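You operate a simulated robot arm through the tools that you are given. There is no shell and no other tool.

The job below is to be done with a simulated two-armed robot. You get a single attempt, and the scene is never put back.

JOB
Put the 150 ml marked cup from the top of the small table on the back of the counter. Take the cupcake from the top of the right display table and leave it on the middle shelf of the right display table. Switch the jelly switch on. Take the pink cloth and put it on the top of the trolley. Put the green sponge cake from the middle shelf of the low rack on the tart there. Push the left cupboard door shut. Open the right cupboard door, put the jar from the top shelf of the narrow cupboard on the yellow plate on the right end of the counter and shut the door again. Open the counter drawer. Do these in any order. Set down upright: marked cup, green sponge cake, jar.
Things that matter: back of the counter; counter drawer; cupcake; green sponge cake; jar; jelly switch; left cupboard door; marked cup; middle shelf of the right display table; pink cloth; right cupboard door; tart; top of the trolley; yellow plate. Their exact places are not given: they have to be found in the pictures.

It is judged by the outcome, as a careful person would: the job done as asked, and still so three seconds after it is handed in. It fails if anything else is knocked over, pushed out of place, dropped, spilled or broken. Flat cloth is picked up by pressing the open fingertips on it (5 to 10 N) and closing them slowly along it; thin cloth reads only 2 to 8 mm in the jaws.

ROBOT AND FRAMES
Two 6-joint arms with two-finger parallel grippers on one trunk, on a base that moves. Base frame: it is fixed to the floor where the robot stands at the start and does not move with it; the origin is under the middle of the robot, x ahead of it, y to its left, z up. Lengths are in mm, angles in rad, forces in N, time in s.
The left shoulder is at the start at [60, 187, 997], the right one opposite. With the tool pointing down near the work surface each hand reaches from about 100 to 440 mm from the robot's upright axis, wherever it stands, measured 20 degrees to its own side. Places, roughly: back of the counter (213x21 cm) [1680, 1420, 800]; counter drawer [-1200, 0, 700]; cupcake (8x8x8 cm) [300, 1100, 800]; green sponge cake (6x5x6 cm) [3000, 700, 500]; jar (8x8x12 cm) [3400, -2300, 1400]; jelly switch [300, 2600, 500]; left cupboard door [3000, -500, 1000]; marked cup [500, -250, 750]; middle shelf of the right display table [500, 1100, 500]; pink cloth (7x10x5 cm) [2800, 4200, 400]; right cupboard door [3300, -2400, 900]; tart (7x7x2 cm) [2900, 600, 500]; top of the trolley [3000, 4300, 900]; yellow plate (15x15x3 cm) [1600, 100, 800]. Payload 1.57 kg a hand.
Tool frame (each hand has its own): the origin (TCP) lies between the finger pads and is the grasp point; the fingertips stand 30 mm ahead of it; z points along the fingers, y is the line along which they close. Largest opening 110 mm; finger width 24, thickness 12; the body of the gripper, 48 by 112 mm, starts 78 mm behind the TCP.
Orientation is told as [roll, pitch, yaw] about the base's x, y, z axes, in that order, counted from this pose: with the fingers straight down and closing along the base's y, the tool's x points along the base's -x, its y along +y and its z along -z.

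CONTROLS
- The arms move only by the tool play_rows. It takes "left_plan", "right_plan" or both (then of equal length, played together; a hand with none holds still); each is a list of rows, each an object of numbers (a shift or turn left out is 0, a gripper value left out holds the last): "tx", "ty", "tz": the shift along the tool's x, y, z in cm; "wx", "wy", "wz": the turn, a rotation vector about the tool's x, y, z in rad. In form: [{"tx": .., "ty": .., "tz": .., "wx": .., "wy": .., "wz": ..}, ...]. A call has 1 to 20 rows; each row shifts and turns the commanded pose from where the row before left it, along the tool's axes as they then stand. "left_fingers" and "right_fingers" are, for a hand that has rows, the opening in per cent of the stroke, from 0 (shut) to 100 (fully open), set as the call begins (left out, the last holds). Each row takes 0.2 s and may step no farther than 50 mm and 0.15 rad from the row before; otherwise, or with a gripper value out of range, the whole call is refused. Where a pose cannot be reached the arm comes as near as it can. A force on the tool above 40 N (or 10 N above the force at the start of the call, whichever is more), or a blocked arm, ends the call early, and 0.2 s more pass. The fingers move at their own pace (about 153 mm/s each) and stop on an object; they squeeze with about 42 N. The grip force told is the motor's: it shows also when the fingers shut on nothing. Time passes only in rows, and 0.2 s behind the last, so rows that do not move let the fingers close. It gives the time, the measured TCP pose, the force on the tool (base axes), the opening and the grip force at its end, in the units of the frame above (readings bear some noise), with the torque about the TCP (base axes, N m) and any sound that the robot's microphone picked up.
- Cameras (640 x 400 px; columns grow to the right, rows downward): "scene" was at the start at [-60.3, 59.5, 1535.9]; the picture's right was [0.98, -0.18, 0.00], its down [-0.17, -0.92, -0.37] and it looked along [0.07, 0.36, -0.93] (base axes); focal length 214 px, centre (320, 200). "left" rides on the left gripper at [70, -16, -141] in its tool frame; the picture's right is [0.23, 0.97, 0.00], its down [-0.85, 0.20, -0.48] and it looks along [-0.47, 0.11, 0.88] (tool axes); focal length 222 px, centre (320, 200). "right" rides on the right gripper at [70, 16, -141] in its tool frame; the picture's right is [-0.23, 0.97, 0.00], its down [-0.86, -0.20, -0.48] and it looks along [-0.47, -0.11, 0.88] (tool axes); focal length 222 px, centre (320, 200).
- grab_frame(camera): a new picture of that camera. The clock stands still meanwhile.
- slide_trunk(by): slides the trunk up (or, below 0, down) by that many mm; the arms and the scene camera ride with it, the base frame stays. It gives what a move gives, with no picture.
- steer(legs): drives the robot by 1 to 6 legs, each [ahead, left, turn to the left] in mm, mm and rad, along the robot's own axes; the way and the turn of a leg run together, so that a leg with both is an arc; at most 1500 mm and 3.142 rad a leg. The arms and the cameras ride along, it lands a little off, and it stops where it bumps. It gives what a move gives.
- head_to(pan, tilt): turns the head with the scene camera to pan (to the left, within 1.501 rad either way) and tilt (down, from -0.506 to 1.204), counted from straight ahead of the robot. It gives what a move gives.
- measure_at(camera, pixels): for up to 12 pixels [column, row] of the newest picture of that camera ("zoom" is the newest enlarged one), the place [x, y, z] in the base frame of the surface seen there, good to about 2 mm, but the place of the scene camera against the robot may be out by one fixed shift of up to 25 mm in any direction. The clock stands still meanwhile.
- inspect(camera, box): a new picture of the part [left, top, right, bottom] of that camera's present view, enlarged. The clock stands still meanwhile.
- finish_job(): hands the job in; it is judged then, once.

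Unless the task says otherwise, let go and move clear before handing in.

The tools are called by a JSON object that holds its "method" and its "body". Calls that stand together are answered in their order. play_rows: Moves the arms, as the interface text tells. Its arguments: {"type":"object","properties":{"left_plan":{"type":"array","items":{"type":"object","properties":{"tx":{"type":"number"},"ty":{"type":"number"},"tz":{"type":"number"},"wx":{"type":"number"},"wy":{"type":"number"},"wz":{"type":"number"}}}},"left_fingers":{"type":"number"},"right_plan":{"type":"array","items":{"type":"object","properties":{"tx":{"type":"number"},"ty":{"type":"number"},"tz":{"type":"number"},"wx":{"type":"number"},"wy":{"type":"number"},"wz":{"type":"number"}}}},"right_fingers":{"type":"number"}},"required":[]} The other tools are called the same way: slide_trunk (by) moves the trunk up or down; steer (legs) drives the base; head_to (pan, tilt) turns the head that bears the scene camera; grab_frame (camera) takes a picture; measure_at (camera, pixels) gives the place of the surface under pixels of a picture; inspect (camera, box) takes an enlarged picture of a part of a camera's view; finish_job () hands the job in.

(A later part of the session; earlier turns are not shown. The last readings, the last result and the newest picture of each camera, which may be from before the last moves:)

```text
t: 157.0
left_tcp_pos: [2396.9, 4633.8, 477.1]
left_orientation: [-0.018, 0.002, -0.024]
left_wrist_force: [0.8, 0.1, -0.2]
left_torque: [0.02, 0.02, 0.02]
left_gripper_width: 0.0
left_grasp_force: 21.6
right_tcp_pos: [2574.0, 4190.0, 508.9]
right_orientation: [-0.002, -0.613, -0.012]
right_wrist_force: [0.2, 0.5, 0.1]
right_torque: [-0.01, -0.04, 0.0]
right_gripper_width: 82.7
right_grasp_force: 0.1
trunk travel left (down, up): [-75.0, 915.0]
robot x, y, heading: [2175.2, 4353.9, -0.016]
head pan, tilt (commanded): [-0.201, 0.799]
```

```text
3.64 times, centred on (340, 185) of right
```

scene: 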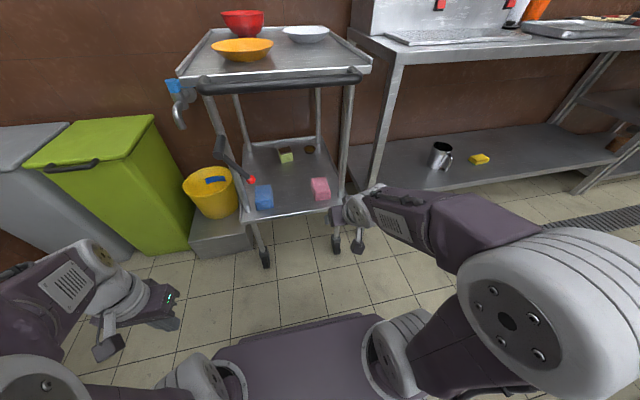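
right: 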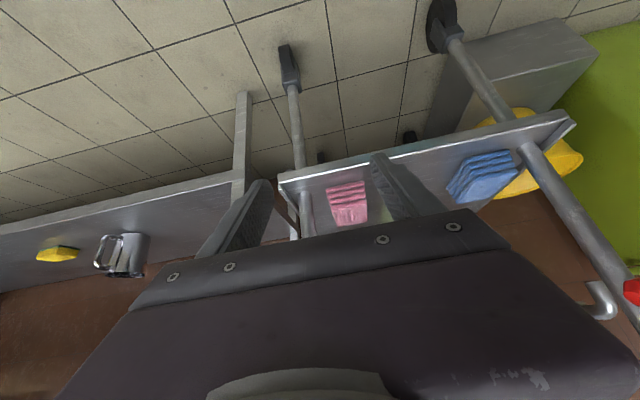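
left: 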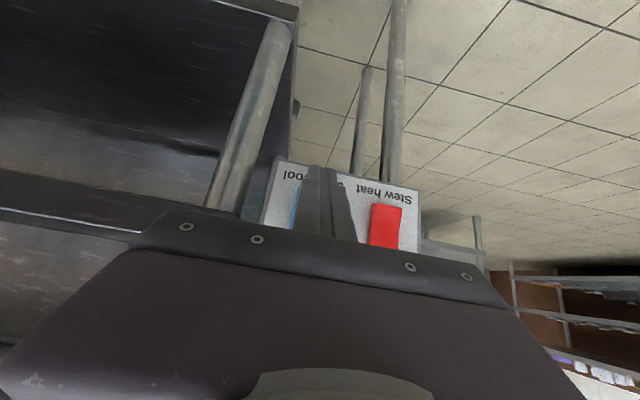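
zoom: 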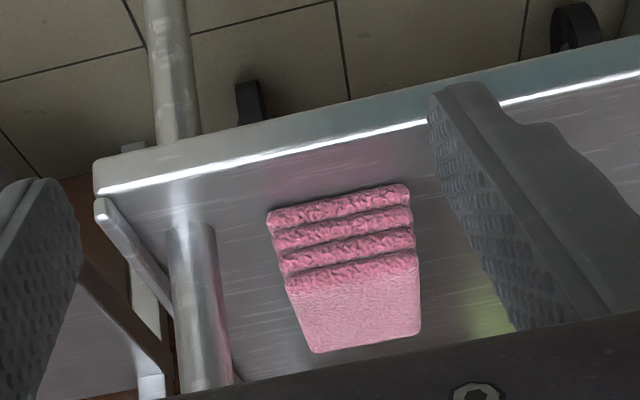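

{"method": "steer", "body": {"legs": [[100, 62, -0.085]]}}

{"method": "play_rows", "body": {"right_plan": [{"tz": 1.64, "tx": 1.15}, {"tz": 1.64, "tx": 1.15}, {"tz": 1.64, "tx": 1.15}, {"tz": 0.6, "tx": 0.43}, {}]}}

{"method": "grab_frame", "body": {"camera": "right"}}

```text
t: 158.2
left_tcp_pos: [2522.7, 4671.5, 477.1]
left_orientation: [-0.016, 0.001, -0.11]
left_wrist_force: [-0.8, 0.0, -0.2]
left_torque: [0.02, 0.01, 0.0]
left_gripper_width: 0.0
left_grasp_force: 21.6
right_tcp_pos: [2661.5, 4212.3, 507.7]
right_orientation: [-0.002, -0.612, -0.099]
right_wrist_force: [0.3, -0.5, -0.4]
right_torque: [-0.04, -0.01, 0.02]
right_gripper_width: 82.5
right_grasp_force: 0.1
trunk travel left (down, up): [-75.0, 915.0]
robot x, y, heading: [2282.4, 4413.6, -0.102]
head pan, tilt (commanded): [-0.201, 0.799]
```

```text
t: 159.4
left_tcp_pos: [2522.8, 4669.5, 477.8]
left_orientation: [-0.016, 0.002, -0.109]
left_wrist_force: [-0.3, -0.1, -0.8]
left_torque: [-0.02, 0.0, -0.04]
left_gripper_width: 0.0
left_grasp_force: 20.9
right_tcp_pos: [2661.6, 4211.4, 450.2]
right_orientation: [-0.005, -0.612, -0.1]
right_wrist_force: [0.6, 0.3, 0.9]
right_torque: [0.03, 0.0, -0.02]
right_gripper_width: 82.6
right_grasp_force: 0.1
right hand out of reach, approached as far as the arm can: row 3, 4
trunk travel left (down, up): [-75.0, 915.0]
robot x, y, heading: [2283.4, 4413.9, -0.098]
head pan, tilt (commanded): [-0.201, 0.799]
```

```text
taken
```

right: 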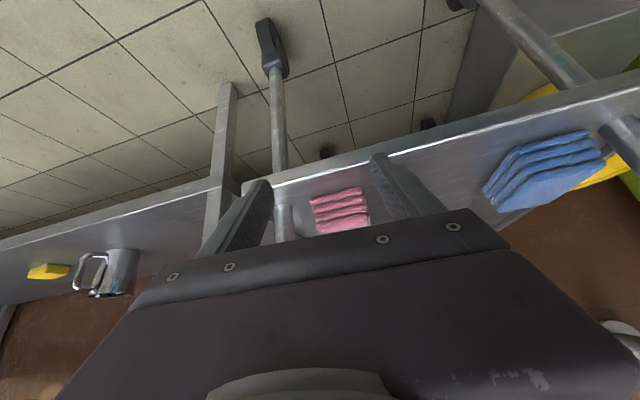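

{"method": "slide_trunk", "body": {"by": -13}}

{"method": "steer", "body": {"legs": [[70, 8, 0]]}}

{"method": "grab_frame", "body": {"camera": "right"}}

```text
t: 160.0
left_tcp_pos: [2522.8, 4671.2, 463.8]
left_orientation: [-0.016, 0.001, -0.108]
left_wrist_force: [0.3, 0.0, -0.6]
left_torque: [-0.01, 0.01, 0.02]
left_gripper_width: 0.1
left_grasp_force: 21.4
right_tcp_pos: [2661.5, 4211.6, 437.9]
right_orientation: [-0.006, -0.611, -0.097]
right_wrist_force: [0.3, 0.3, -0.1]
right_torque: [-0.01, 0.0, -0.02]
right_gripper_width: 82.6
right_grasp_force: 0.0
trunk travel left (down, up): [-62.0, 928.0]
robot x, y, heading: [2280.5, 4414.6, -0.1]
head pan, tilt (commanded): [-0.201, 0.799]
```

```text
t: 161.0
left_tcp_pos: [2594.1, 4671.2, 465.3]
left_orientation: [-0.016, 0.0, -0.111]
left_wrist_force: [0.2, 0.3, -1.3]
left_torque: [0.0, -0.02, 0.01]
left_gripper_width: 0.0
left_grasp_force: 21.1
right_tcp_pos: [2731.7, 4211.1, 437.1]
right_orientation: [-0.006, -0.613, -0.098]
right_wrist_force: [-0.2, -0.1, 0.4]
right_torque: [0.02, -0.03, 0.01]
right_gripper_width: 82.5
right_grasp_force: 0.2
trunk travel left (down, up): [-62.0, 928.0]
robot x, y, heading: [2350.0, 4418.2, -0.104]
head pan, tilt (commanded): [-0.201, 0.799]
```

```text
taken
```

right: 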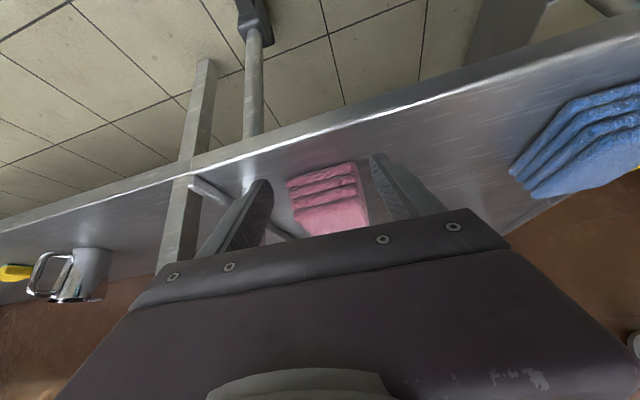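

{"method": "measure_at", "body": {"camera": "right", "pixels": [[290, 182], [355, 165], [320, 172], [296, 215], [362, 200], [240, 170], [205, 190], [222, 205], [262, 190], [375, 165]]}}

```text
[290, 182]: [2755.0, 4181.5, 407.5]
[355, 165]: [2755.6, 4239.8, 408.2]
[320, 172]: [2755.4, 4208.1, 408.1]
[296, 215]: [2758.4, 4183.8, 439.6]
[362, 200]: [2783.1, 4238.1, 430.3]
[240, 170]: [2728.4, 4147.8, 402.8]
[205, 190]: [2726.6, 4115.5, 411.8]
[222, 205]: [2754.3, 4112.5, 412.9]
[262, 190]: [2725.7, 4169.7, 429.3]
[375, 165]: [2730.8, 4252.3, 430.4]
```

{"method": "steer", "body": {"legs": [[52, 5, 0]]}}

{"method": "grab_frame", "body": {"camera": "right"}}

{"method": "grab_frame", "body": {"camera": "scene"}}

```text
t: 162.0
left_tcp_pos: [2646.2, 4670.6, 464.6]
left_orientation: [-0.016, 0.0, -0.113]
left_wrist_force: [-0.1, 0.3, 0.2]
left_torque: [-0.01, 0.0, 0.01]
left_gripper_width: 0.1
left_grasp_force: 21.4
right_tcp_pos: [2783.9, 4211.3, 437.9]
right_orientation: [-0.005, -0.613, -0.099]
right_wrist_force: [-0.6, 0.4, 0.4]
right_torque: [0.01, 0.02, 0.0]
right_gripper_width: 82.6
right_grasp_force: 0.0
trunk travel left (down, up): [-62.0, 928.0]
robot x, y, heading: [2405.7, 4418.6, -0.104]
head pan, tilt (commanded): [-0.201, 0.799]
```

```text
taken
```

right: 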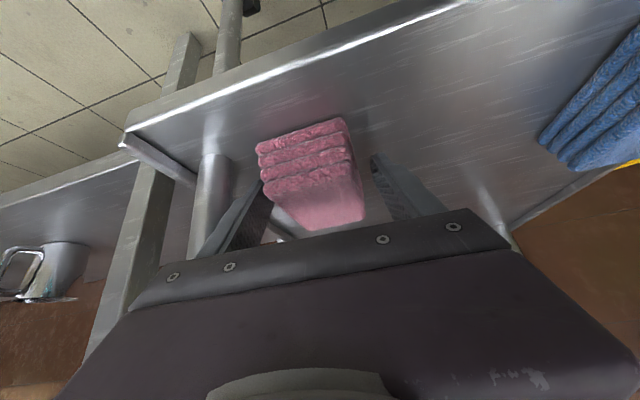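

```text
taken
```

scene: 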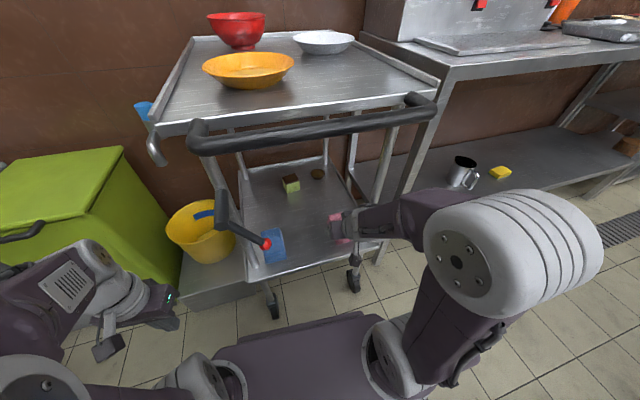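

{"method": "play_rows", "body": {"right_plan": [{}, {}, {}, {}], "right_fingers": 0}}

{"method": "grab_frame", "body": {"camera": "right"}}

```text
t: 163.0
left_tcp_pos: [2646.5, 4670.4, 464.2]
left_orientation: [-0.015, 0.002, -0.111]
left_wrist_force: [-0.1, -0.9, -0.3]
left_torque: [-0.01, -0.01, -0.01]
left_gripper_width: 0.1
left_grasp_force: 21.5
right_tcp_pos: [2784.1, 4210.2, 438.3]
right_orientation: [-0.007, -0.612, -0.1]
right_wrist_force: [-1.5, -0.6, 1.8]
right_torque: [0.08, -0.02, 0.08]
right_gripper_width: 65.4
right_grasp_force: 41.6
trunk travel left (down, up): [-62.0, 928.0]
robot x, y, heading: [2403.3, 4416.8, -0.104]
head pan, tilt (commanded): [-0.201, 0.799]
```

```text
taken
```

right: 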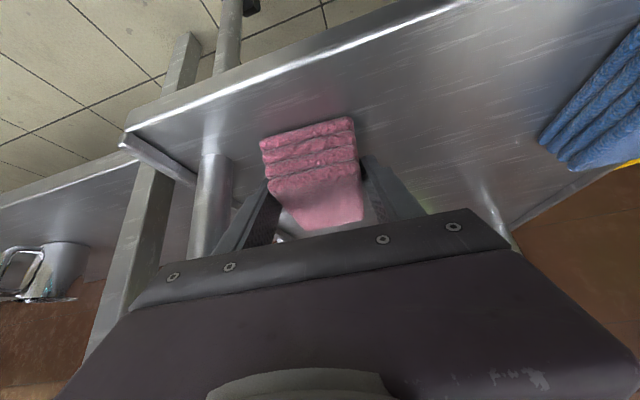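

{"method": "play_rows", "body": {"right_plan": [{"tz": -0.82, "tx": -0.57}, {"tz": -1.64, "tx": -1.15}, {"tz": -1.64, "tx": -1.15}, {}]}}

{"method": "grab_frame", "body": {"camera": "right"}}

```text
t: 164.0
left_tcp_pos: [2646.8, 4671.2, 464.5]
left_orientation: [-0.015, 0.002, -0.113]
left_wrist_force: [0.0, 0.6, -0.4]
left_torque: [0.0, -0.04, 0.03]
left_gripper_width: 0.1
left_grasp_force: 21.2
right_tcp_pos: [2783.3, 4206.9, 476.6]
right_orientation: [-0.005, -0.613, -0.097]
right_wrist_force: [1.1, -0.5, 0.2]
right_torque: [0.02, 0.01, -0.03]
right_gripper_width: 65.1
right_grasp_force: 41.4
right hand out of reach, approached as far as the arm can: row 1, 2
trunk travel left (down, up): [-62.0, 928.0]
robot x, y, heading: [2404.6, 4413.5, -0.099]
head pan, tilt (commanded): [-0.201, 0.799]
```

```text
taken
```

right: 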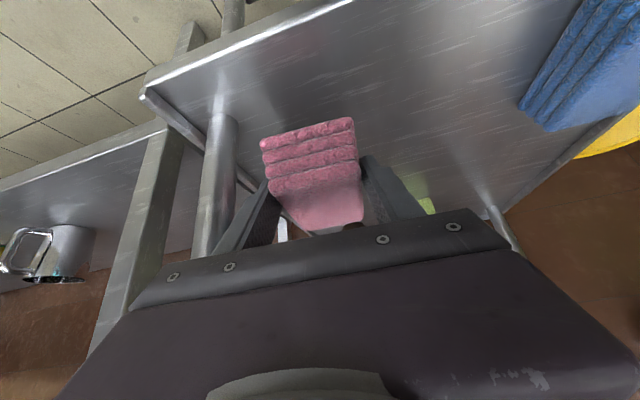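

{"method": "steer", "body": {"legs": [[-220, 0, 0]]}}

{"method": "slide_trunk", "body": {"by": 400}}

{"method": "slide_trunk", "body": {"by": 80}}

{"method": "grab_frame", "body": {"camera": "scene"}}

{"method": "grab_frame", "body": {"camera": "right"}}

```text
t: 165.7
left_tcp_pos: [2425.7, 4693.2, 464.2]
left_orientation: [-0.015, 0.002, -0.11]
left_wrist_force: [0.9, 0.0, 0.0]
left_torque: [-0.02, 0.0, 0.0]
left_gripper_width: 0.0
left_grasp_force: 21.7
right_tcp_pos: [2563.4, 4229.9, 477.3]
right_orientation: [-0.004, -0.613, -0.098]
right_wrist_force: [0.9, -0.2, -0.1]
right_torque: [0.01, 0.01, 0.0]
right_gripper_width: 65.0
right_grasp_force: 42.6
trunk travel left (down, up): [-62.0, 928.0]
robot x, y, heading: [2183.2, 4437.1, -0.099]
head pan, tilt (commanded): [-0.201, 0.799]
```

```text
t: 169.5
left_tcp_pos: [2425.3, 4693.9, 864.0]
left_orientation: [-0.015, 0.002, -0.109]
left_wrist_force: [-0.2, 0.7, 0.5]
left_torque: [0.02, 0.02, 0.04]
left_gripper_width: 0.2
left_grasp_force: 21.4
right_tcp_pos: [2564.3, 4230.9, 877.3]
right_orientation: [-0.003, -0.614, -0.098]
right_wrist_force: [-0.6, 1.6, -1.1]
right_torque: [0.02, 0.01, 0.01]
right_gripper_width: 65.1
right_grasp_force: 42.1
trunk travel left (down, up): [-462.0, 528.0]
robot x, y, heading: [2180.9, 4437.3, -0.098]
head pan, tilt (commanded): [-0.201, 0.799]
```

```text
t: 170.7
left_tcp_pos: [2426.6, 4694.2, 944.8]
left_orientation: [-0.015, 0.002, -0.11]
left_wrist_force: [-0.3, 0.6, 0.2]
left_torque: [-0.01, -0.02, 0.06]
left_gripper_width: 0.0
left_grasp_force: 21.4
right_tcp_pos: [2564.3, 4230.5, 956.9]
right_orientation: [-0.005, -0.612, -0.098]
right_wrist_force: [-0.3, -0.3, -0.3]
right_torque: [-0.01, -0.01, 0.01]
right_gripper_width: 65.3
right_grasp_force: 41.7
trunk travel left (down, up): [-542.0, 448.0]
robot x, y, heading: [2183.3, 4436.1, -0.103]
head pan, tilt (commanded): [-0.201, 0.799]
```

```text
taken
```

scene: 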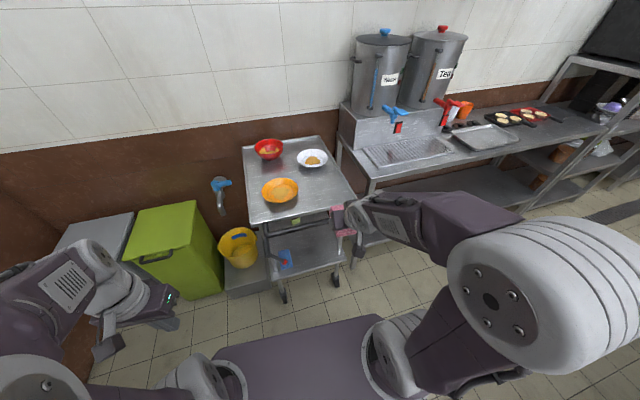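

```text
taken
```

right: 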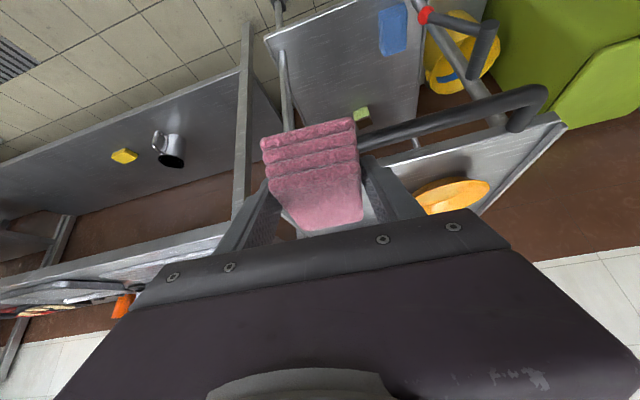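

{"method": "steer", "body": {"legs": [[222, 14, 0]]}}

{"method": "grab_frame", "body": {"camera": "right"}}

{"method": "grab_frame", "body": {"camera": "scene"}}

```text
t: 172.3
left_tcp_pos: [2648.6, 4686.2, 943.3]
left_orientation: [-0.015, 0.002, -0.108]
left_wrist_force: [-0.4, 0.1, 0.1]
left_torque: [-0.01, 0.03, -0.03]
left_gripper_width: 0.1
left_grasp_force: 21.3
right_tcp_pos: [2786.3, 4221.8, 958.6]
right_orientation: [-0.006, -0.612, -0.099]
right_wrist_force: [-0.8, 0.7, -1.0]
right_torque: [0.02, 0.03, 0.0]
right_gripper_width: 65.2
right_grasp_force: 41.7
trunk travel left (down, up): [-542.0, 448.0]
robot x, y, heading: [2403.4, 4428.7, -0.098]
head pan, tilt (commanded): [-0.201, 0.799]
```

```text
taken
```

right: 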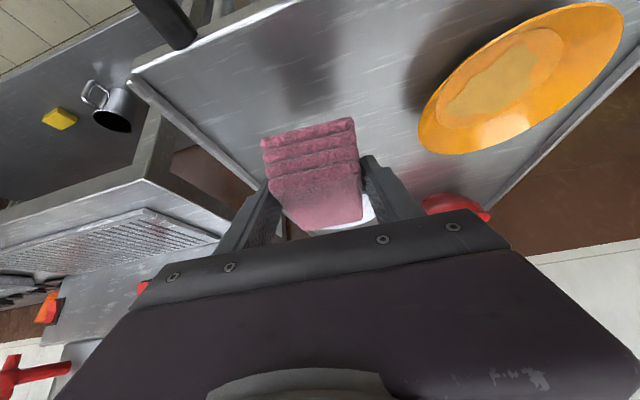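

```text
taken
```

scene: 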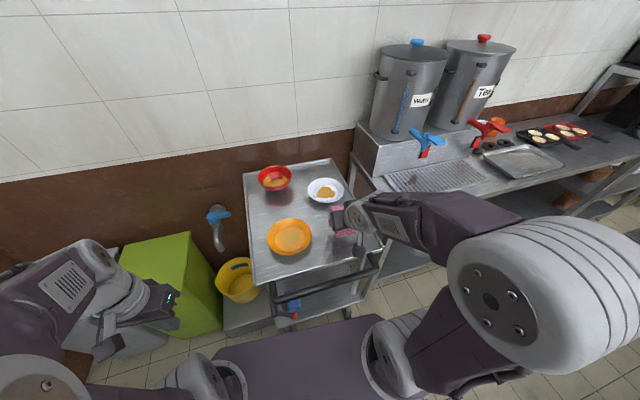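

{"method": "measure_at", "body": {"camera": "right", "pixels": [[300, 60], [350, 100], [400, 110], [250, 170], [180, 120], [425, 120], [310, 128], [350, 120]]}}

```text
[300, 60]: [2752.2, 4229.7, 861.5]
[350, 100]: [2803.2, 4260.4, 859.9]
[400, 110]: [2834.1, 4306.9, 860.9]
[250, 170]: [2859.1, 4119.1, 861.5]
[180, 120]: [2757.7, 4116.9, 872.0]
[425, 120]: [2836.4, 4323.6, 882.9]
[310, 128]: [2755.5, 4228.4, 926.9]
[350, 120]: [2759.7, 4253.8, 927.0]
```

{"method": "slide_trunk", "body": {"by": -52}}

{"method": "play_rows", "body": {"right_plan": [{"tz": 0.41, "tx": 0.29}, {"tz": 0.2, "tx": 0.14}, {}]}}

{"method": "grab_frame", "body": {"camera": "right"}}

```text
t: 173.3
left_tcp_pos: [2648.4, 4685.9, 892.4]
left_orientation: [-0.015, 0.002, -0.109]
left_wrist_force: [0.7, 0.4, -0.8]
left_torque: [-0.01, 0.0, -0.02]
left_gripper_width: 0.1
left_grasp_force: 21.3
right_tcp_pos: [2785.9, 4220.6, 905.6]
right_orientation: [-0.007, -0.612, -0.098]
right_wrist_force: [0.7, -0.2, -0.5]
right_torque: [0.0, 0.03, -0.02]
right_gripper_width: 64.7
right_grasp_force: 42.0
trunk travel left (down, up): [-490.0, 500.0]
robot x, y, heading: [2408.4, 4432.7, -0.093]
head pan, tilt (commanded): [-0.201, 0.799]
```

```text
t: 174.1
left_tcp_pos: [2647.7, 4685.0, 894.0]
left_orientation: [-0.016, 0.002, -0.109]
left_wrist_force: [0.7, 0.4, -0.5]
left_torque: [0.02, 0.01, -0.03]
left_gripper_width: 0.1
left_grasp_force: 21.5
right_tcp_pos: [2786.6, 4221.5, 898.1]
right_orientation: [-0.005, -0.613, -0.096]
right_wrist_force: [0.8, 0.4, -0.1]
right_torque: [-0.01, 0.03, 0.0]
right_gripper_width: 65.1
right_grasp_force: 41.4
trunk travel left (down, up): [-490.0, 500.0]
robot x, y, heading: [2405.1, 4429.7, -0.105]
head pan, tilt (commanded): [-0.201, 0.799]
```

```text
taken
```

right: 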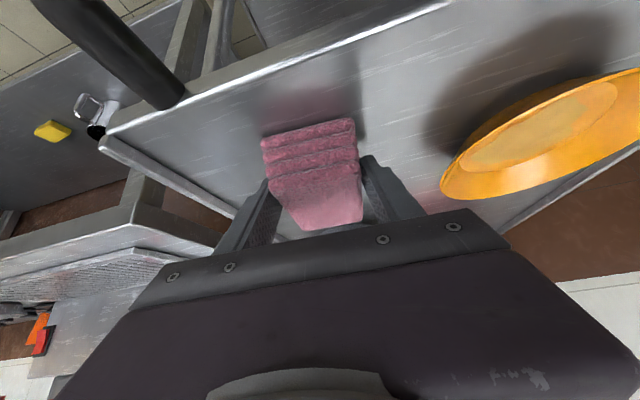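

{"method": "play_rows", "body": {"right_plan": [{"tz": 0.16, "tx": 0.11}, {"tz": 0.08, "tx": 0.06}, {}]}}

```text
t: 174.9
left_tcp_pos: [2645.2, 4685.7, 893.1]
left_orientation: [-0.015, 0.002, -0.11]
left_wrist_force: [-0.1, 0.3, 0.6]
left_torque: [0.02, -0.01, 0.02]
left_gripper_width: 0.0
left_grasp_force: 21.4
right_tcp_pos: [2786.1, 4221.7, 897.4]
right_orientation: [-0.004, -0.622, -0.1]
right_wrist_force: [3.3, -3.9, 27.7]
right_torque: [0.55, 0.66, 0.1]
right_gripper_width: 65.0
right_grasp_force: 41.5
trunk travel left (down, up): [-490.0, 500.0]
robot x, y, heading: [2404.0, 4430.5, -0.101]
head pan, tilt (commanded): [-0.201, 0.799]
```

The cloth now rests on the trolley top (27.7 N). I release it and pull back up.

{"method": "play_rows", "body": {"right_plan": [{}, {}, {}], "right_fingers": 85}}

{"method": "play_rows", "body": {"right_plan": [{"tz": -1.5}, {"tz": -3}, {"tz": -3}, {}]}}

{"method": "slide_trunk", "body": {"by": 60}}

{"method": "steer", "body": {"legs": [[-250, 0, 0]]}}

{"method": "grab_frame", "body": {"camera": "scene"}}

```text
t: 175.7
left_tcp_pos: [2647.0, 4686.0, 892.1]
left_orientation: [-0.016, 0.003, -0.109]
left_wrist_force: [0.6, -0.9, 0.3]
left_torque: [0.0, -0.03, 0.0]
left_gripper_width: 0.0
left_grasp_force: 21.6
right_tcp_pos: [2785.6, 4223.4, 894.5]
right_orientation: [-0.006, -0.613, -0.099]
right_wrist_force: [-0.4, -0.2, 0.5]
right_torque: [-0.04, -0.01, 0.0]
right_gripper_width: 93.6
right_grasp_force: 0.0
trunk travel left (down, up): [-490.0, 500.0]
robot x, y, heading: [2406.4, 4431.8, -0.095]
head pan, tilt (commanded): [-0.201, 0.799]
```

```text
t: 176.7
left_tcp_pos: [2648.5, 4686.0, 892.3]
left_orientation: [-0.016, 0.003, -0.111]
left_wrist_force: [0.3, -0.7, -0.1]
left_torque: [0.01, 0.0, -0.02]
left_gripper_width: 0.1
left_grasp_force: 20.8
right_tcp_pos: [2763.9, 4227.7, 948.3]
right_orientation: [-0.005, -0.613, -0.098]
right_wrist_force: [0.0, 0.1, 1.1]
right_torque: [-0.03, -0.01, -0.01]
right_gripper_width: 93.5
right_grasp_force: 0.1
right hand out of reach, approached as far as the arm can: row 3
trunk travel left (down, up): [-490.0, 500.0]
robot x, y, heading: [2403.8, 4428.1, -0.103]
head pan, tilt (commanded): [-0.201, 0.799]
```

```text
t: 177.7
left_tcp_pos: [2647.2, 4685.4, 951.6]
left_orientation: [-0.017, 0.003, -0.11]
left_wrist_force: [0.0, -0.8, 0.1]
left_torque: [0.03, 0.03, 0.03]
left_gripper_width: 0.2
left_grasp_force: 21.2
right_tcp_pos: [2764.3, 4227.5, 1007.0]
right_orientation: [-0.006, -0.612, -0.098]
right_wrist_force: [0.5, 0.0, -0.3]
right_torque: [0.0, 0.0, 0.0]
right_gripper_width: 93.4
right_grasp_force: 0.1
trunk travel left (down, up): [-550.0, 440.0]
robot x, y, heading: [2403.7, 4431.5, -0.104]
head pan, tilt (commanded): [-0.201, 0.799]
```

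```text
t: 179.5
left_tcp_pos: [2391.1, 4710.3, 951.5]
left_orientation: [-0.016, 0.002, -0.11]
left_wrist_force: [-0.4, -0.5, 0.2]
left_torque: [0.0, 0.01, 0.01]
left_gripper_width: 0.1
left_grasp_force: 21.6
right_tcp_pos: [2508.7, 4252.5, 1007.6]
right_orientation: [-0.005, -0.613, -0.097]
right_wrist_force: [0.4, 0.1, 0.5]
right_torque: [0.02, -0.02, 0.01]
right_gripper_width: 93.5
right_grasp_force: 0.0
trunk travel left (down, up): [-550.0, 440.0]
robot x, y, heading: [2147.3, 4456.9, -0.098]
head pan, tilt (commanded): [-0.201, 0.799]
```

```text
taken
```

scene: 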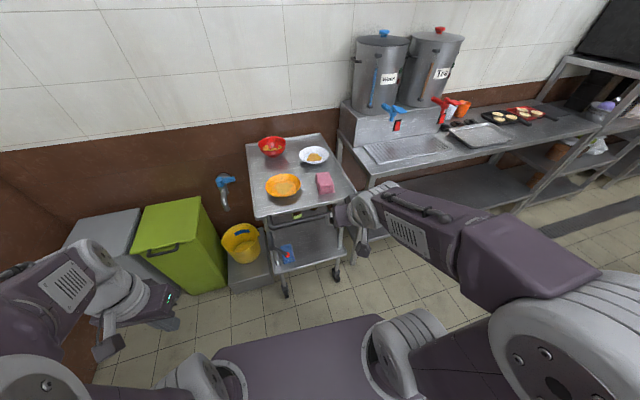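

{"method": "play_rows", "body": {"right_plan": [{"wy": 0.12, "tx": 2}, {"wy": 0.12, "tx": 2}, {"wy": 0.12, "tx": 2}, {"wy": 0.12, "tx": 2}, {"wy": 0.12}, {"tx": 2}, {"tx": 2}]}}

{"method": "steer", "body": {"legs": [[0, 0, -1.47]]}}

{"method": "head_to", "body": {"pan": 0.0, "tilt": 0.35}}

{"method": "grab_frame", "body": {"camera": "scene"}}

```text
t: 181.1
left_tcp_pos: [2391.7, 4710.6, 952.2]
left_orientation: [-0.017, 0.002, -0.11]
left_wrist_force: [0.0, 0.3, 0.1]
left_torque: [0.02, 0.0, 0.0]
left_gripper_width: 0.0
left_grasp_force: 21.9
right_tcp_pos: [2395.5, 4264.8, 971.8]
right_orientation: [-0.002, -0.013, -0.1]
right_wrist_force: [0.8, -0.7, -0.4]
right_torque: [-0.01, 0.0, 0.0]
right_gripper_width: 93.5
right_grasp_force: 0.0
trunk travel left (down, up): [-550.0, 440.0]
robot x, y, heading: [2152.1, 4453.2, -0.095]
head pan, tilt (commanded): [-0.201, 0.799]
```

```text
t: 185.2
left_tcp_pos: [2423.1, 4235.1, 952.2]
left_orientation: [-0.016, 0.002, -1.602]
left_wrist_force: [0.3, 0.6, 0.2]
left_torque: [0.02, -0.02, 0.01]
left_gripper_width: 0.0
left_grasp_force: 20.8
right_tcp_pos: [1979.0, 4194.7, 973.2]
right_orientation: [-0.005, -0.011, -1.594]
right_wrist_force: [0.1, 0.5, -0.5]
right_torque: [0.01, 0.03, 0.0]
right_gripper_width: 93.5
right_grasp_force: 0.0
trunk travel left (down, up): [-550.0, 440.0]
robot x, y, heading: [2151.3, 4455.1, -1.59]
head pan, tilt (commanded): [-0.201, 0.799]
```

```text
t: 186.1
left_tcp_pos: [2424.1, 4233.9, 952.7]
left_orientation: [-0.014, 0.001, -1.603]
left_wrist_force: [-0.2, 0.2, -0.3]
left_torque: [-0.01, 0.0, -0.01]
left_gripper_width: 0.1
left_grasp_force: 21.0
right_tcp_pos: [1977.8, 4194.6, 973.2]
right_orientation: [-0.003, -0.012, -1.594]
right_wrist_force: [0.0, -0.3, 0.2]
right_torque: [-0.04, -0.01, 0.04]
right_gripper_width: 93.5
right_grasp_force: 0.0
trunk travel left (down, up): [-550.0, 440.0]
robot x, y, heading: [2148.5, 4460.4, -1.593]
head pan, tilt (commanded): [0.0, 0.351]
```

```text
taken
```

scene: 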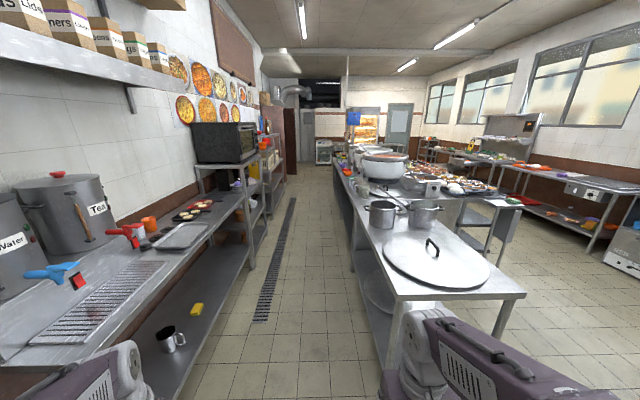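

{"method": "measure_at", "body": {"camera": "scene", "pixels": [[243, 265], [392, 250], [395, 300], [345, 190], [262, 225], [270, 215], [283, 180], [340, 165], [332, 185], [300, 250], [305, 170], [354, 260]]}}

{"method": "inspect", "body": {"camera": "scene", "box": [230, 80, 430, 220]}}

```text
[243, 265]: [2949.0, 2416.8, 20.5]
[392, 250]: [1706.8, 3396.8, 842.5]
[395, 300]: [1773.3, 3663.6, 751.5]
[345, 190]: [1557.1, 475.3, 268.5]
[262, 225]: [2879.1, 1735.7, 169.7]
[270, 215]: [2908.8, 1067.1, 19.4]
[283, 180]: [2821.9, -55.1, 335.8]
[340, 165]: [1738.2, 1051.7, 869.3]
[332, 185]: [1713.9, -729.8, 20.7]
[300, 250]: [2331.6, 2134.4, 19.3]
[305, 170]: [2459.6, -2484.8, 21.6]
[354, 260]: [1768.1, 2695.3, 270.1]
```

```text
2.86 times, centred on (330, 150) of scene
```

zoom: 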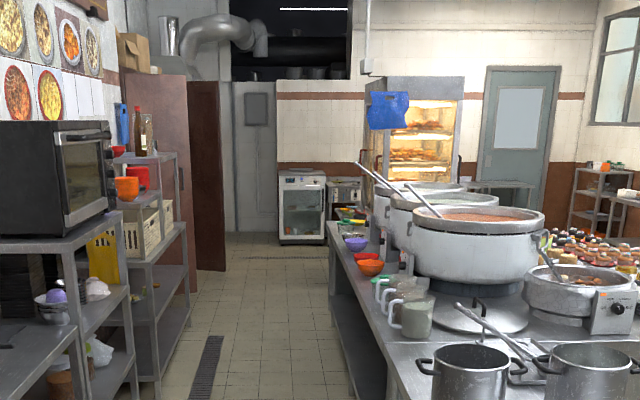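

{"method": "steer", "body": {"legs": [[1000, 120, 0.02], [1300, 0, 0], [700, 0, 0]]}}

{"method": "head_to", "body": {"pan": 0.5, "tilt": 0.4}}

{"method": "grab_frame", "body": {"camera": "scene"}}

```text
t: 200.9
left_tcp_pos: [2562.0, 1246.1, 952.6]
left_orientation: [-0.016, 0.001, -1.564]
left_wrist_force: [1.2, 0.4, -0.7]
left_torque: [0.04, 0.02, 0.03]
left_gripper_width: 0.0
left_grasp_force: 21.3
right_tcp_pos: [2119.3, 1191.8, 973.7]
right_orientation: [-0.004, -0.012, -1.556]
right_wrist_force: [-0.2, -0.6, -0.2]
right_torque: [-0.03, -0.02, -0.04]
right_gripper_width: 93.4
right_grasp_force: 0.1
trunk travel left (down, up): [-550.0, 440.0]
robot x, y, heading: [2281.5, 1461.3, -1.559]
head pan, tilt (commanded): [0.0, 0.351]
```

```text
t: 201.8
left_tcp_pos: [2561.9, 1247.6, 952.0]
left_orientation: [-0.015, 0.002, -1.564]
left_wrist_force: [0.7, -0.1, -0.4]
left_torque: [0.01, -0.02, 0.01]
left_gripper_width: 0.0
left_grasp_force: 20.9
right_tcp_pos: [2117.9, 1190.5, 972.0]
right_orientation: [-0.005, -0.011, -1.556]
right_wrist_force: [-0.5, 0.7, -1.2]
right_torque: [0.0, -0.03, 0.0]
right_gripper_width: 93.6
right_grasp_force: 0.1
trunk travel left (down, up): [-550.0, 440.0]
robot x, y, heading: [2281.6, 1460.3, -1.552]
head pan, tilt (commanded): [0.499, 0.4]
```

```text
taken
```

scene: 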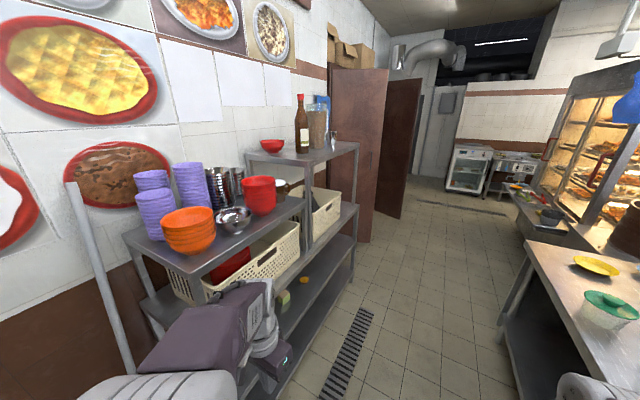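

{"method": "steer", "body": {"legs": [[520, 0, 0], [-40, 0, 1.555]]}}

{"method": "head_to", "body": {"pan": 0.0, "tilt": 0.75}}

{"method": "grab_frame", "body": {"camera": "scene"}}

```text
t: 208.6
left_tcp_pos: [2480.3, 1242.0, 951.2]
left_orientation: [-0.015, 0.0, -0.007]
left_wrist_force: [-0.7, -1.1, 0.0]
left_torque: [-0.03, -0.02, 0.01]
left_gripper_width: 0.0
left_grasp_force: 21.7
right_tcp_pos: [2529.5, 798.0, 971.9]
right_orientation: [-0.003, -0.011, -0.001]
right_wrist_force: [0.5, -0.6, 0.0]
right_torque: [0.0, -0.02, 0.02]
right_gripper_width: 93.5
right_grasp_force: 0.0
trunk travel left (down, up): [-550.0, 440.0]
robot x, y, heading: [2264.3, 965.0, 0.005]
head pan, tilt (commanded): [0.499, 0.4]
```

```text
t: 209.5
left_tcp_pos: [2479.0, 1242.7, 951.8]
left_orientation: [-0.017, 0.001, -0.007]
left_wrist_force: [-0.5, 0.4, -0.1]
left_torque: [-0.01, 0.0, 0.0]
left_gripper_width: 0.2
left_grasp_force: 21.3
right_tcp_pos: [2530.4, 797.9, 971.9]
right_orientation: [-0.003, -0.012, -0.001]
right_wrist_force: [-0.2, -0.2, 0.8]
right_torque: [0.0, 0.02, -0.03]
right_gripper_width: 93.2
right_grasp_force: 0.1
trunk travel left (down, up): [-550.0, 440.0]
robot x, y, heading: [2264.9, 966.0, 0.001]
head pan, tilt (commanded): [0.0, 0.75]
```

```text
taken
```

scene: 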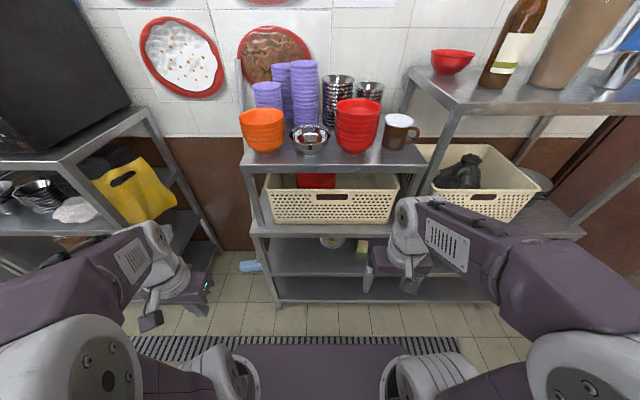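

{"method": "measure_at", "body": {"camera": "scene", "pixels": [[330, 242], [361, 245], [300, 260], [300, 295], [320, 165], [320, 232], [256, 168], [270, 235], [340, 205], [280, 300], [350, 268], [310, 240]]}}

{"method": "slide_trunk", "body": {"by": -350}}

{"method": "grab_frame", "body": {"camera": "scene"}}

```text
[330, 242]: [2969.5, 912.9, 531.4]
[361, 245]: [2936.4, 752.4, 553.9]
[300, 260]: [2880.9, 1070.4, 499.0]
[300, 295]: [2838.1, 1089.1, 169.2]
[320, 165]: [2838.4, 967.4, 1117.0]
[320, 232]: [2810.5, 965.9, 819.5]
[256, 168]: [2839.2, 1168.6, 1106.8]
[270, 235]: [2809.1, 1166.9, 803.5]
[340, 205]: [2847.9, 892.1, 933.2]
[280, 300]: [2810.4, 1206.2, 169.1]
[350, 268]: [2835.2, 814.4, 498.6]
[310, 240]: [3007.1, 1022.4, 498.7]
```

```text
t: 212.9
left_tcp_pos: [2480.7, 1242.6, 601.6]
left_orientation: [-0.016, 0.001, -0.007]
left_wrist_force: [-0.3, 0.0, 0.6]
left_torque: [0.03, 0.0, -0.01]
left_gripper_width: 0.0
left_grasp_force: 20.7
right_tcp_pos: [2530.2, 797.4, 622.8]
right_orientation: [-0.003, -0.012, 0.001]
right_wrist_force: [-0.5, 0.5, 0.0]
right_torque: [0.01, 0.01, 0.0]
right_gripper_width: 93.6
right_grasp_force: 0.1
trunk travel left (down, up): [-200.0, 790.0]
robot x, y, heading: [2265.7, 966.6, 0.005]
head pan, tilt (commanded): [0.0, 0.75]
```

```text
taken
```

scene: 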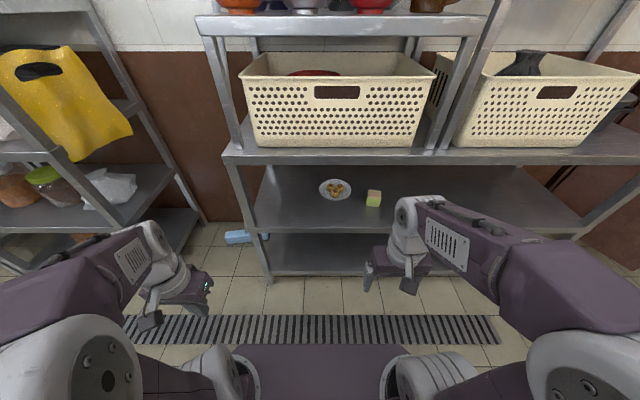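

{"method": "steer", "body": {"legs": [[0, -330, 0]]}}

{"method": "grab_frame", "body": {"camera": "scene"}}

```text
t: 215.1
left_tcp_pos: [2480.3, 916.2, 603.4]
left_orientation: [-0.015, 0.002, -0.01]
left_wrist_force: [0.1, 0.8, -0.8]
left_torque: [0.01, 0.01, 0.05]
left_gripper_width: 0.0
left_grasp_force: 21.2
right_tcp_pos: [2529.2, 471.4, 622.3]
right_orientation: [-0.003, -0.012, -0.001]
right_wrist_force: [0.1, 0.2, -0.3]
right_torque: [0.0, 0.02, 0.0]
right_gripper_width: 93.6
right_grasp_force: 0.0
trunk travel left (down, up): [-200.0, 790.0]
robot x, y, heading: [2264.3, 636.6, -0.002]
head pan, tilt (commanded): [0.0, 0.75]
```

```text
taken
```

scene: 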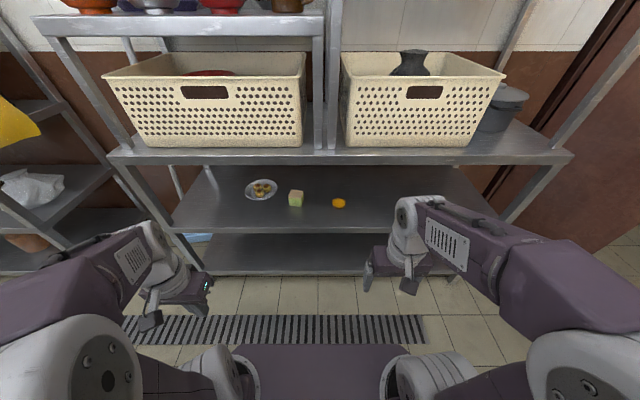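

{"method": "inspect", "body": {"camera": "scene", "box": [220, 160, 380, 250]}}

{"method": "measure_at", "body": {"camera": "scene", "pixels": [[296, 193], [296, 202], [292, 198], [300, 198], [339, 203], [333, 203], [345, 203], [339, 208], [339, 199], [320, 225], [320, 155], [320, 170]]}}

```text
4.00 times, centred on (300, 205) of scene
```

zoom: 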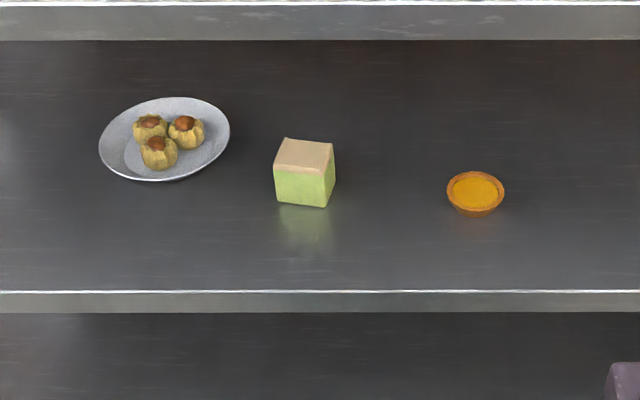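

```text
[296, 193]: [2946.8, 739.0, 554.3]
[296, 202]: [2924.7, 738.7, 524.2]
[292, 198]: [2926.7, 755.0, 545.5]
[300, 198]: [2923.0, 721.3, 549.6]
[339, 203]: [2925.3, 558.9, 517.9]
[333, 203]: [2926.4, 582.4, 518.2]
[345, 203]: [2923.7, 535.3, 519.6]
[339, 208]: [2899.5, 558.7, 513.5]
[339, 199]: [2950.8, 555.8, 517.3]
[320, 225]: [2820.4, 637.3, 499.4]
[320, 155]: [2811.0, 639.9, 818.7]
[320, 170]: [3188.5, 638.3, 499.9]
```

{"method": "steer", "body": {"legs": [[0, 262, 0]]}}

{"method": "play_rows", "body": {"right_plan": [{"tz": -4}, {"tz": -4}, {"tz": -4}, {"tz": -3}, {"wy": -0.12, "tx": -3}, {"wy": -0.12, "tx": -2}, {"wy": -0.12, "tx": -2}, {"wy": -0.12, "tx": -2}, {"wy": -0.12}, {"wy": -0.12}, {"wy": -0.12}], "right_fingers": 75}}

{"method": "slide_trunk", "body": {"by": -175}}

{"method": "grab_frame", "body": {"camera": "scene"}}

{"method": "grab_frame", "body": {"camera": "right"}}

```text
t: 217.0
left_tcp_pos: [2478.3, 1177.1, 602.1]
left_orientation: [-0.016, 0.0, -0.006]
left_wrist_force: [0.4, 0.2, 1.2]
left_torque: [-0.02, -0.03, 0.03]
left_gripper_width: 0.0
left_grasp_force: 20.9
right_tcp_pos: [2530.5, 731.8, 621.9]
right_orientation: [-0.005, -0.013, 0.003]
right_wrist_force: [0.4, 0.6, 0.1]
right_torque: [0.01, 0.0, -0.01]
right_gripper_width: 93.6
right_grasp_force: 0.0
trunk travel left (down, up): [-200.0, 790.0]
robot x, y, heading: [2265.4, 903.8, 0.008]
head pan, tilt (commanded): [0.0, 0.75]
```

```text
t: 219.4
left_tcp_pos: [2479.1, 1177.4, 602.9]
left_orientation: [-0.016, 0.001, -0.006]
left_wrist_force: [0.4, 0.3, -0.4]
left_torque: [-0.02, 0.0, -0.03]
left_gripper_width: 0.0
left_grasp_force: 20.8
right_tcp_pos: [2702.8, 747.8, 797.1]
right_orientation: [-0.008, -0.851, 0.009]
right_wrist_force: [1.1, 0.9, 0.6]
right_torque: [0.0, 0.0, -0.02]
right_gripper_width: 82.4
right_grasp_force: 0.0
right hand out of reach, approached as far as the arm can: row 7, 8, 9, 10, 11
trunk travel left (down, up): [-200.0, 790.0]
robot x, y, heading: [2262.3, 899.1, 0.005]
head pan, tilt (commanded): [0.0, 0.75]
```

```text
t: 221.3
left_tcp_pos: [2478.8, 1175.9, 427.5]
left_orientation: [-0.015, 0.001, -0.005]
left_wrist_force: [0.7, -0.4, 0.3]
left_torque: [-0.01, 0.02, -0.01]
left_gripper_width: 0.0
left_grasp_force: 21.5
right_tcp_pos: [2703.1, 748.7, 623.9]
right_orientation: [-0.006, -0.849, 0.008]
right_wrist_force: [0.8, 0.4, 0.3]
right_torque: [-0.01, 0.02, -0.02]
right_gripper_width: 82.6
right_grasp_force: 0.1
trunk travel left (down, up): [-25.0, 965.0]
robot x, y, heading: [2262.6, 901.0, 0.002]
head pan, tilt (commanded): [0.0, 0.75]
```

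```text
taken
```

scene: 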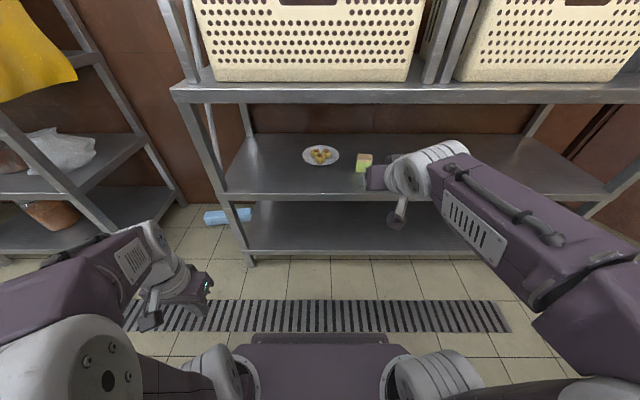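

```text
taken
```

right: 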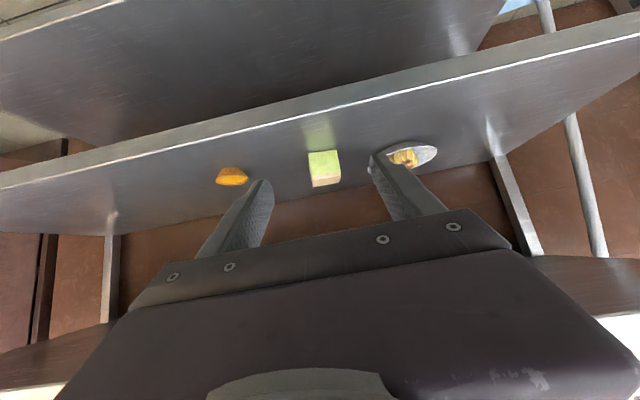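

{"method": "inspect", "body": {"camera": "right", "box": [200, 120, 460, 220]}}

{"method": "measure_at", "body": {"camera": "right", "pixels": [[309, 152], [337, 150], [314, 185], [341, 181], [325, 165], [327, 183], [232, 177], [218, 178], [247, 178], [231, 168], [410, 150], [250, 130]]}}

```text
2.46 times, centred on (330, 170) of right
```

zoom: 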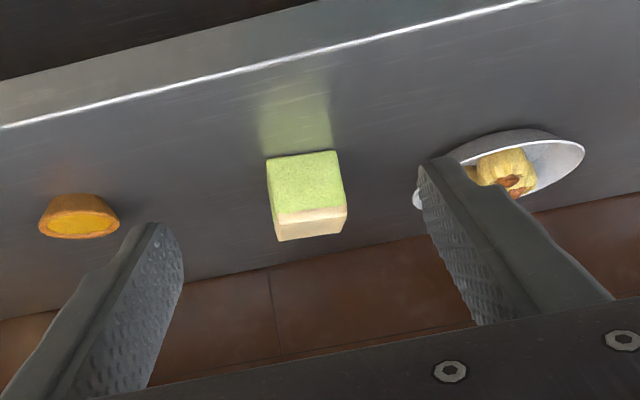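

```text
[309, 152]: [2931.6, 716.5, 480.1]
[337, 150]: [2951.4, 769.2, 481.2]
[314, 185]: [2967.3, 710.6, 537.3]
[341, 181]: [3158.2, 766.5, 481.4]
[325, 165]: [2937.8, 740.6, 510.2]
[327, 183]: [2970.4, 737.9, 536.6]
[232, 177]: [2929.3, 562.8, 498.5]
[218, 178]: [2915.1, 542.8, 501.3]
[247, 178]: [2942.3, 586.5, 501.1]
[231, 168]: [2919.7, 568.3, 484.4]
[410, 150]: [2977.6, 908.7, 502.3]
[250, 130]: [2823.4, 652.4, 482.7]
```

{"method": "measure_at", "body": {"camera": "zoom", "pixels": [[275, 170], [330, 162], [285, 205], [338, 195], [280, 235], [340, 228], [290, 230], [310, 215], [78, 225], [45, 230], [115, 225], [78, 198]]}}

```text
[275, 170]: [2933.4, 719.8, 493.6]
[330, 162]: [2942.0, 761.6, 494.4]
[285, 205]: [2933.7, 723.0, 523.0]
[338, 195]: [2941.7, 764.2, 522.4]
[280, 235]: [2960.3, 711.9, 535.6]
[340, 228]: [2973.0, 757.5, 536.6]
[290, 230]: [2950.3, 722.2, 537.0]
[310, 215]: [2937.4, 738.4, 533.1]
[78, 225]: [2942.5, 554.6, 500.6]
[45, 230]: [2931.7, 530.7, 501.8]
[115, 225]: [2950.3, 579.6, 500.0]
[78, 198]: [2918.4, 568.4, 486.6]
```

{"method": "play_rows", "body": {"right_plan": [{"tz": 1.65, "tx": 1.88}, {"tz": 1.65, "tx": 1.88}, {"tz": 1.65, "tx": 1.88}, {"tz": 1.65, "tx": 1.88}, {}]}}

```text
t: 222.5
left_tcp_pos: [2478.9, 1176.5, 427.3]
left_orientation: [-0.017, 0.002, -0.005]
left_wrist_force: [0.1, -0.5, 0.0]
left_torque: [-0.02, -0.01, -0.01]
left_gripper_width: 0.0
left_grasp_force: 21.6
right_tcp_pos: [2702.8, 747.9, 523.2]
right_orientation: [-0.006, -0.849, 0.009]
right_wrist_force: [0.7, 0.0, 0.0]
right_torque: [0.02, 0.0, 0.0]
right_gripper_width: 82.3
right_grasp_force: 0.1
trunk travel left (down, up): [-25.0, 965.0]
robot x, y, heading: [2267.7, 898.7, 0.0]
head pan, tilt (commanded): [0.0, 0.75]
```

{"method": "play_rows", "body": {"right_plan": [{"wx": 0.075, "wz": 0.066}, {"wx": 0.075, "wz": 0.066}, {}]}}

```text
t: 223.3
left_tcp_pos: [2479.4, 1176.1, 426.8]
left_orientation: [-0.015, 0.001, -0.006]
left_wrist_force: [0.0, 0.1, 0.2]
left_torque: [0.03, 0.01, 0.04]
left_gripper_width: 0.0
left_grasp_force: 21.2
right_tcp_pos: [2702.7, 747.9, 522.8]
right_orientation: [-0.008, -0.853, -0.193]
right_wrist_force: [-0.8, 0.2, 0.6]
right_torque: [0.01, 0.0, -0.01]
right_gripper_width: 82.4
right_grasp_force: 0.0
trunk travel left (down, up): [-25.0, 965.0]
robot x, y, heading: [2265.6, 897.3, 0.002]
head pan, tilt (commanded): [0.0, 0.75]
```

{"method": "steer", "body": {"legs": [[150, 11, 0]]}}

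{"method": "grab_frame", "body": {"camera": "right"}}

{"method": "grab_frame", "body": {"camera": "scene"}}

```text
t: 224.7
left_tcp_pos: [2628.3, 1189.1, 427.5]
left_orientation: [-0.016, 0.004, -0.004]
left_wrist_force: [0.1, 0.9, 0.4]
left_torque: [-0.01, -0.01, -0.01]
left_gripper_width: 0.1
left_grasp_force: 20.9
right_tcp_pos: [2853.6, 760.0, 523.2]
right_orientation: [-0.008, -0.851, -0.192]
right_wrist_force: [-0.1, 0.2, 0.5]
right_torque: [0.02, 0.01, -0.03]
right_gripper_width: 82.4
right_grasp_force: 0.2
trunk travel left (down, up): [-25.0, 965.0]
robot x, y, heading: [2417.3, 910.3, 0.004]
head pan, tilt (commanded): [0.0, 0.75]
```

```text
taken
```

right: 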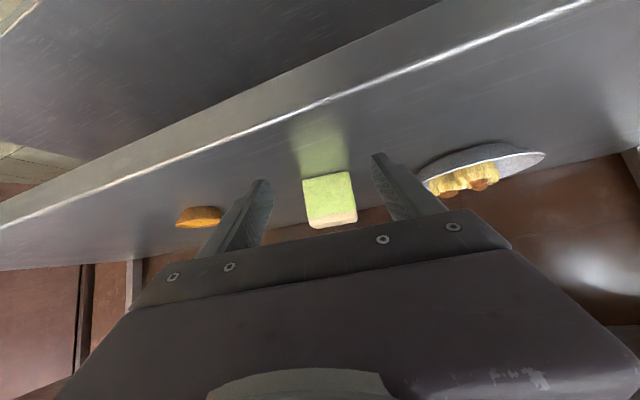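

```text
taken
```

scene: 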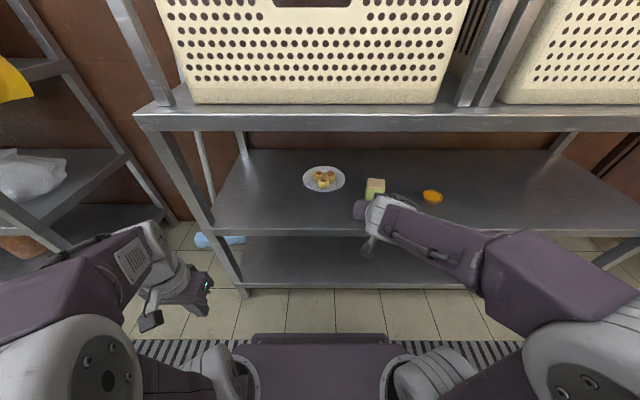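

{"method": "measure_at", "body": {"camera": "right", "pixels": [[306, 183], [349, 176], [311, 212], [353, 206], [314, 222], [354, 217], [335, 224], [200, 215], [180, 217], [219, 214], [200, 206]]}}

```text
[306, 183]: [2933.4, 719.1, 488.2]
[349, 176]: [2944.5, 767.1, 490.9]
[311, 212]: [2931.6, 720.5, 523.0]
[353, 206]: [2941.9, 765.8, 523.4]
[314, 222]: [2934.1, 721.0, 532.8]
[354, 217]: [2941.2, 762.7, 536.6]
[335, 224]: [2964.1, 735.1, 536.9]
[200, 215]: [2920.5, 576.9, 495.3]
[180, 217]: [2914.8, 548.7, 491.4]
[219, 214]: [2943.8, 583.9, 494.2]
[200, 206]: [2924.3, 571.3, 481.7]
```

{"method": "steer", "body": {"legs": [[99, -21, 0]]}}

{"method": "grab_frame", "body": {"camera": "right"}}

```text
t: 225.8
left_tcp_pos: [2726.9, 1168.2, 427.5]
left_orientation: [-0.015, 0.003, -0.004]
left_wrist_force: [-0.8, 0.6, 0.3]
left_torque: [0.04, -0.01, -0.02]
left_gripper_width: 0.2
left_grasp_force: 21.5
right_tcp_pos: [2951.8, 739.5, 524.0]
right_orientation: [-0.007, -0.853, -0.193]
right_wrist_force: [0.9, -0.3, 0.5]
right_torque: [-0.01, 0.02, 0.02]
right_gripper_width: 82.6
right_grasp_force: 0.0
trunk travel left (down, up): [-25.0, 965.0]
robot x, y, heading: [2510.9, 889.1, 0.004]
head pan, tilt (commanded): [0.0, 0.75]
```

```text
taken
```

right: 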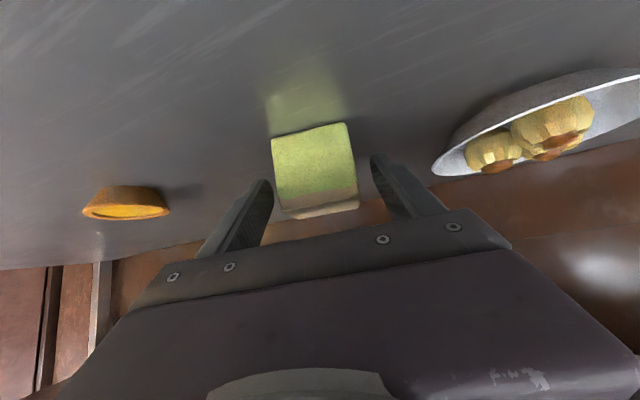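

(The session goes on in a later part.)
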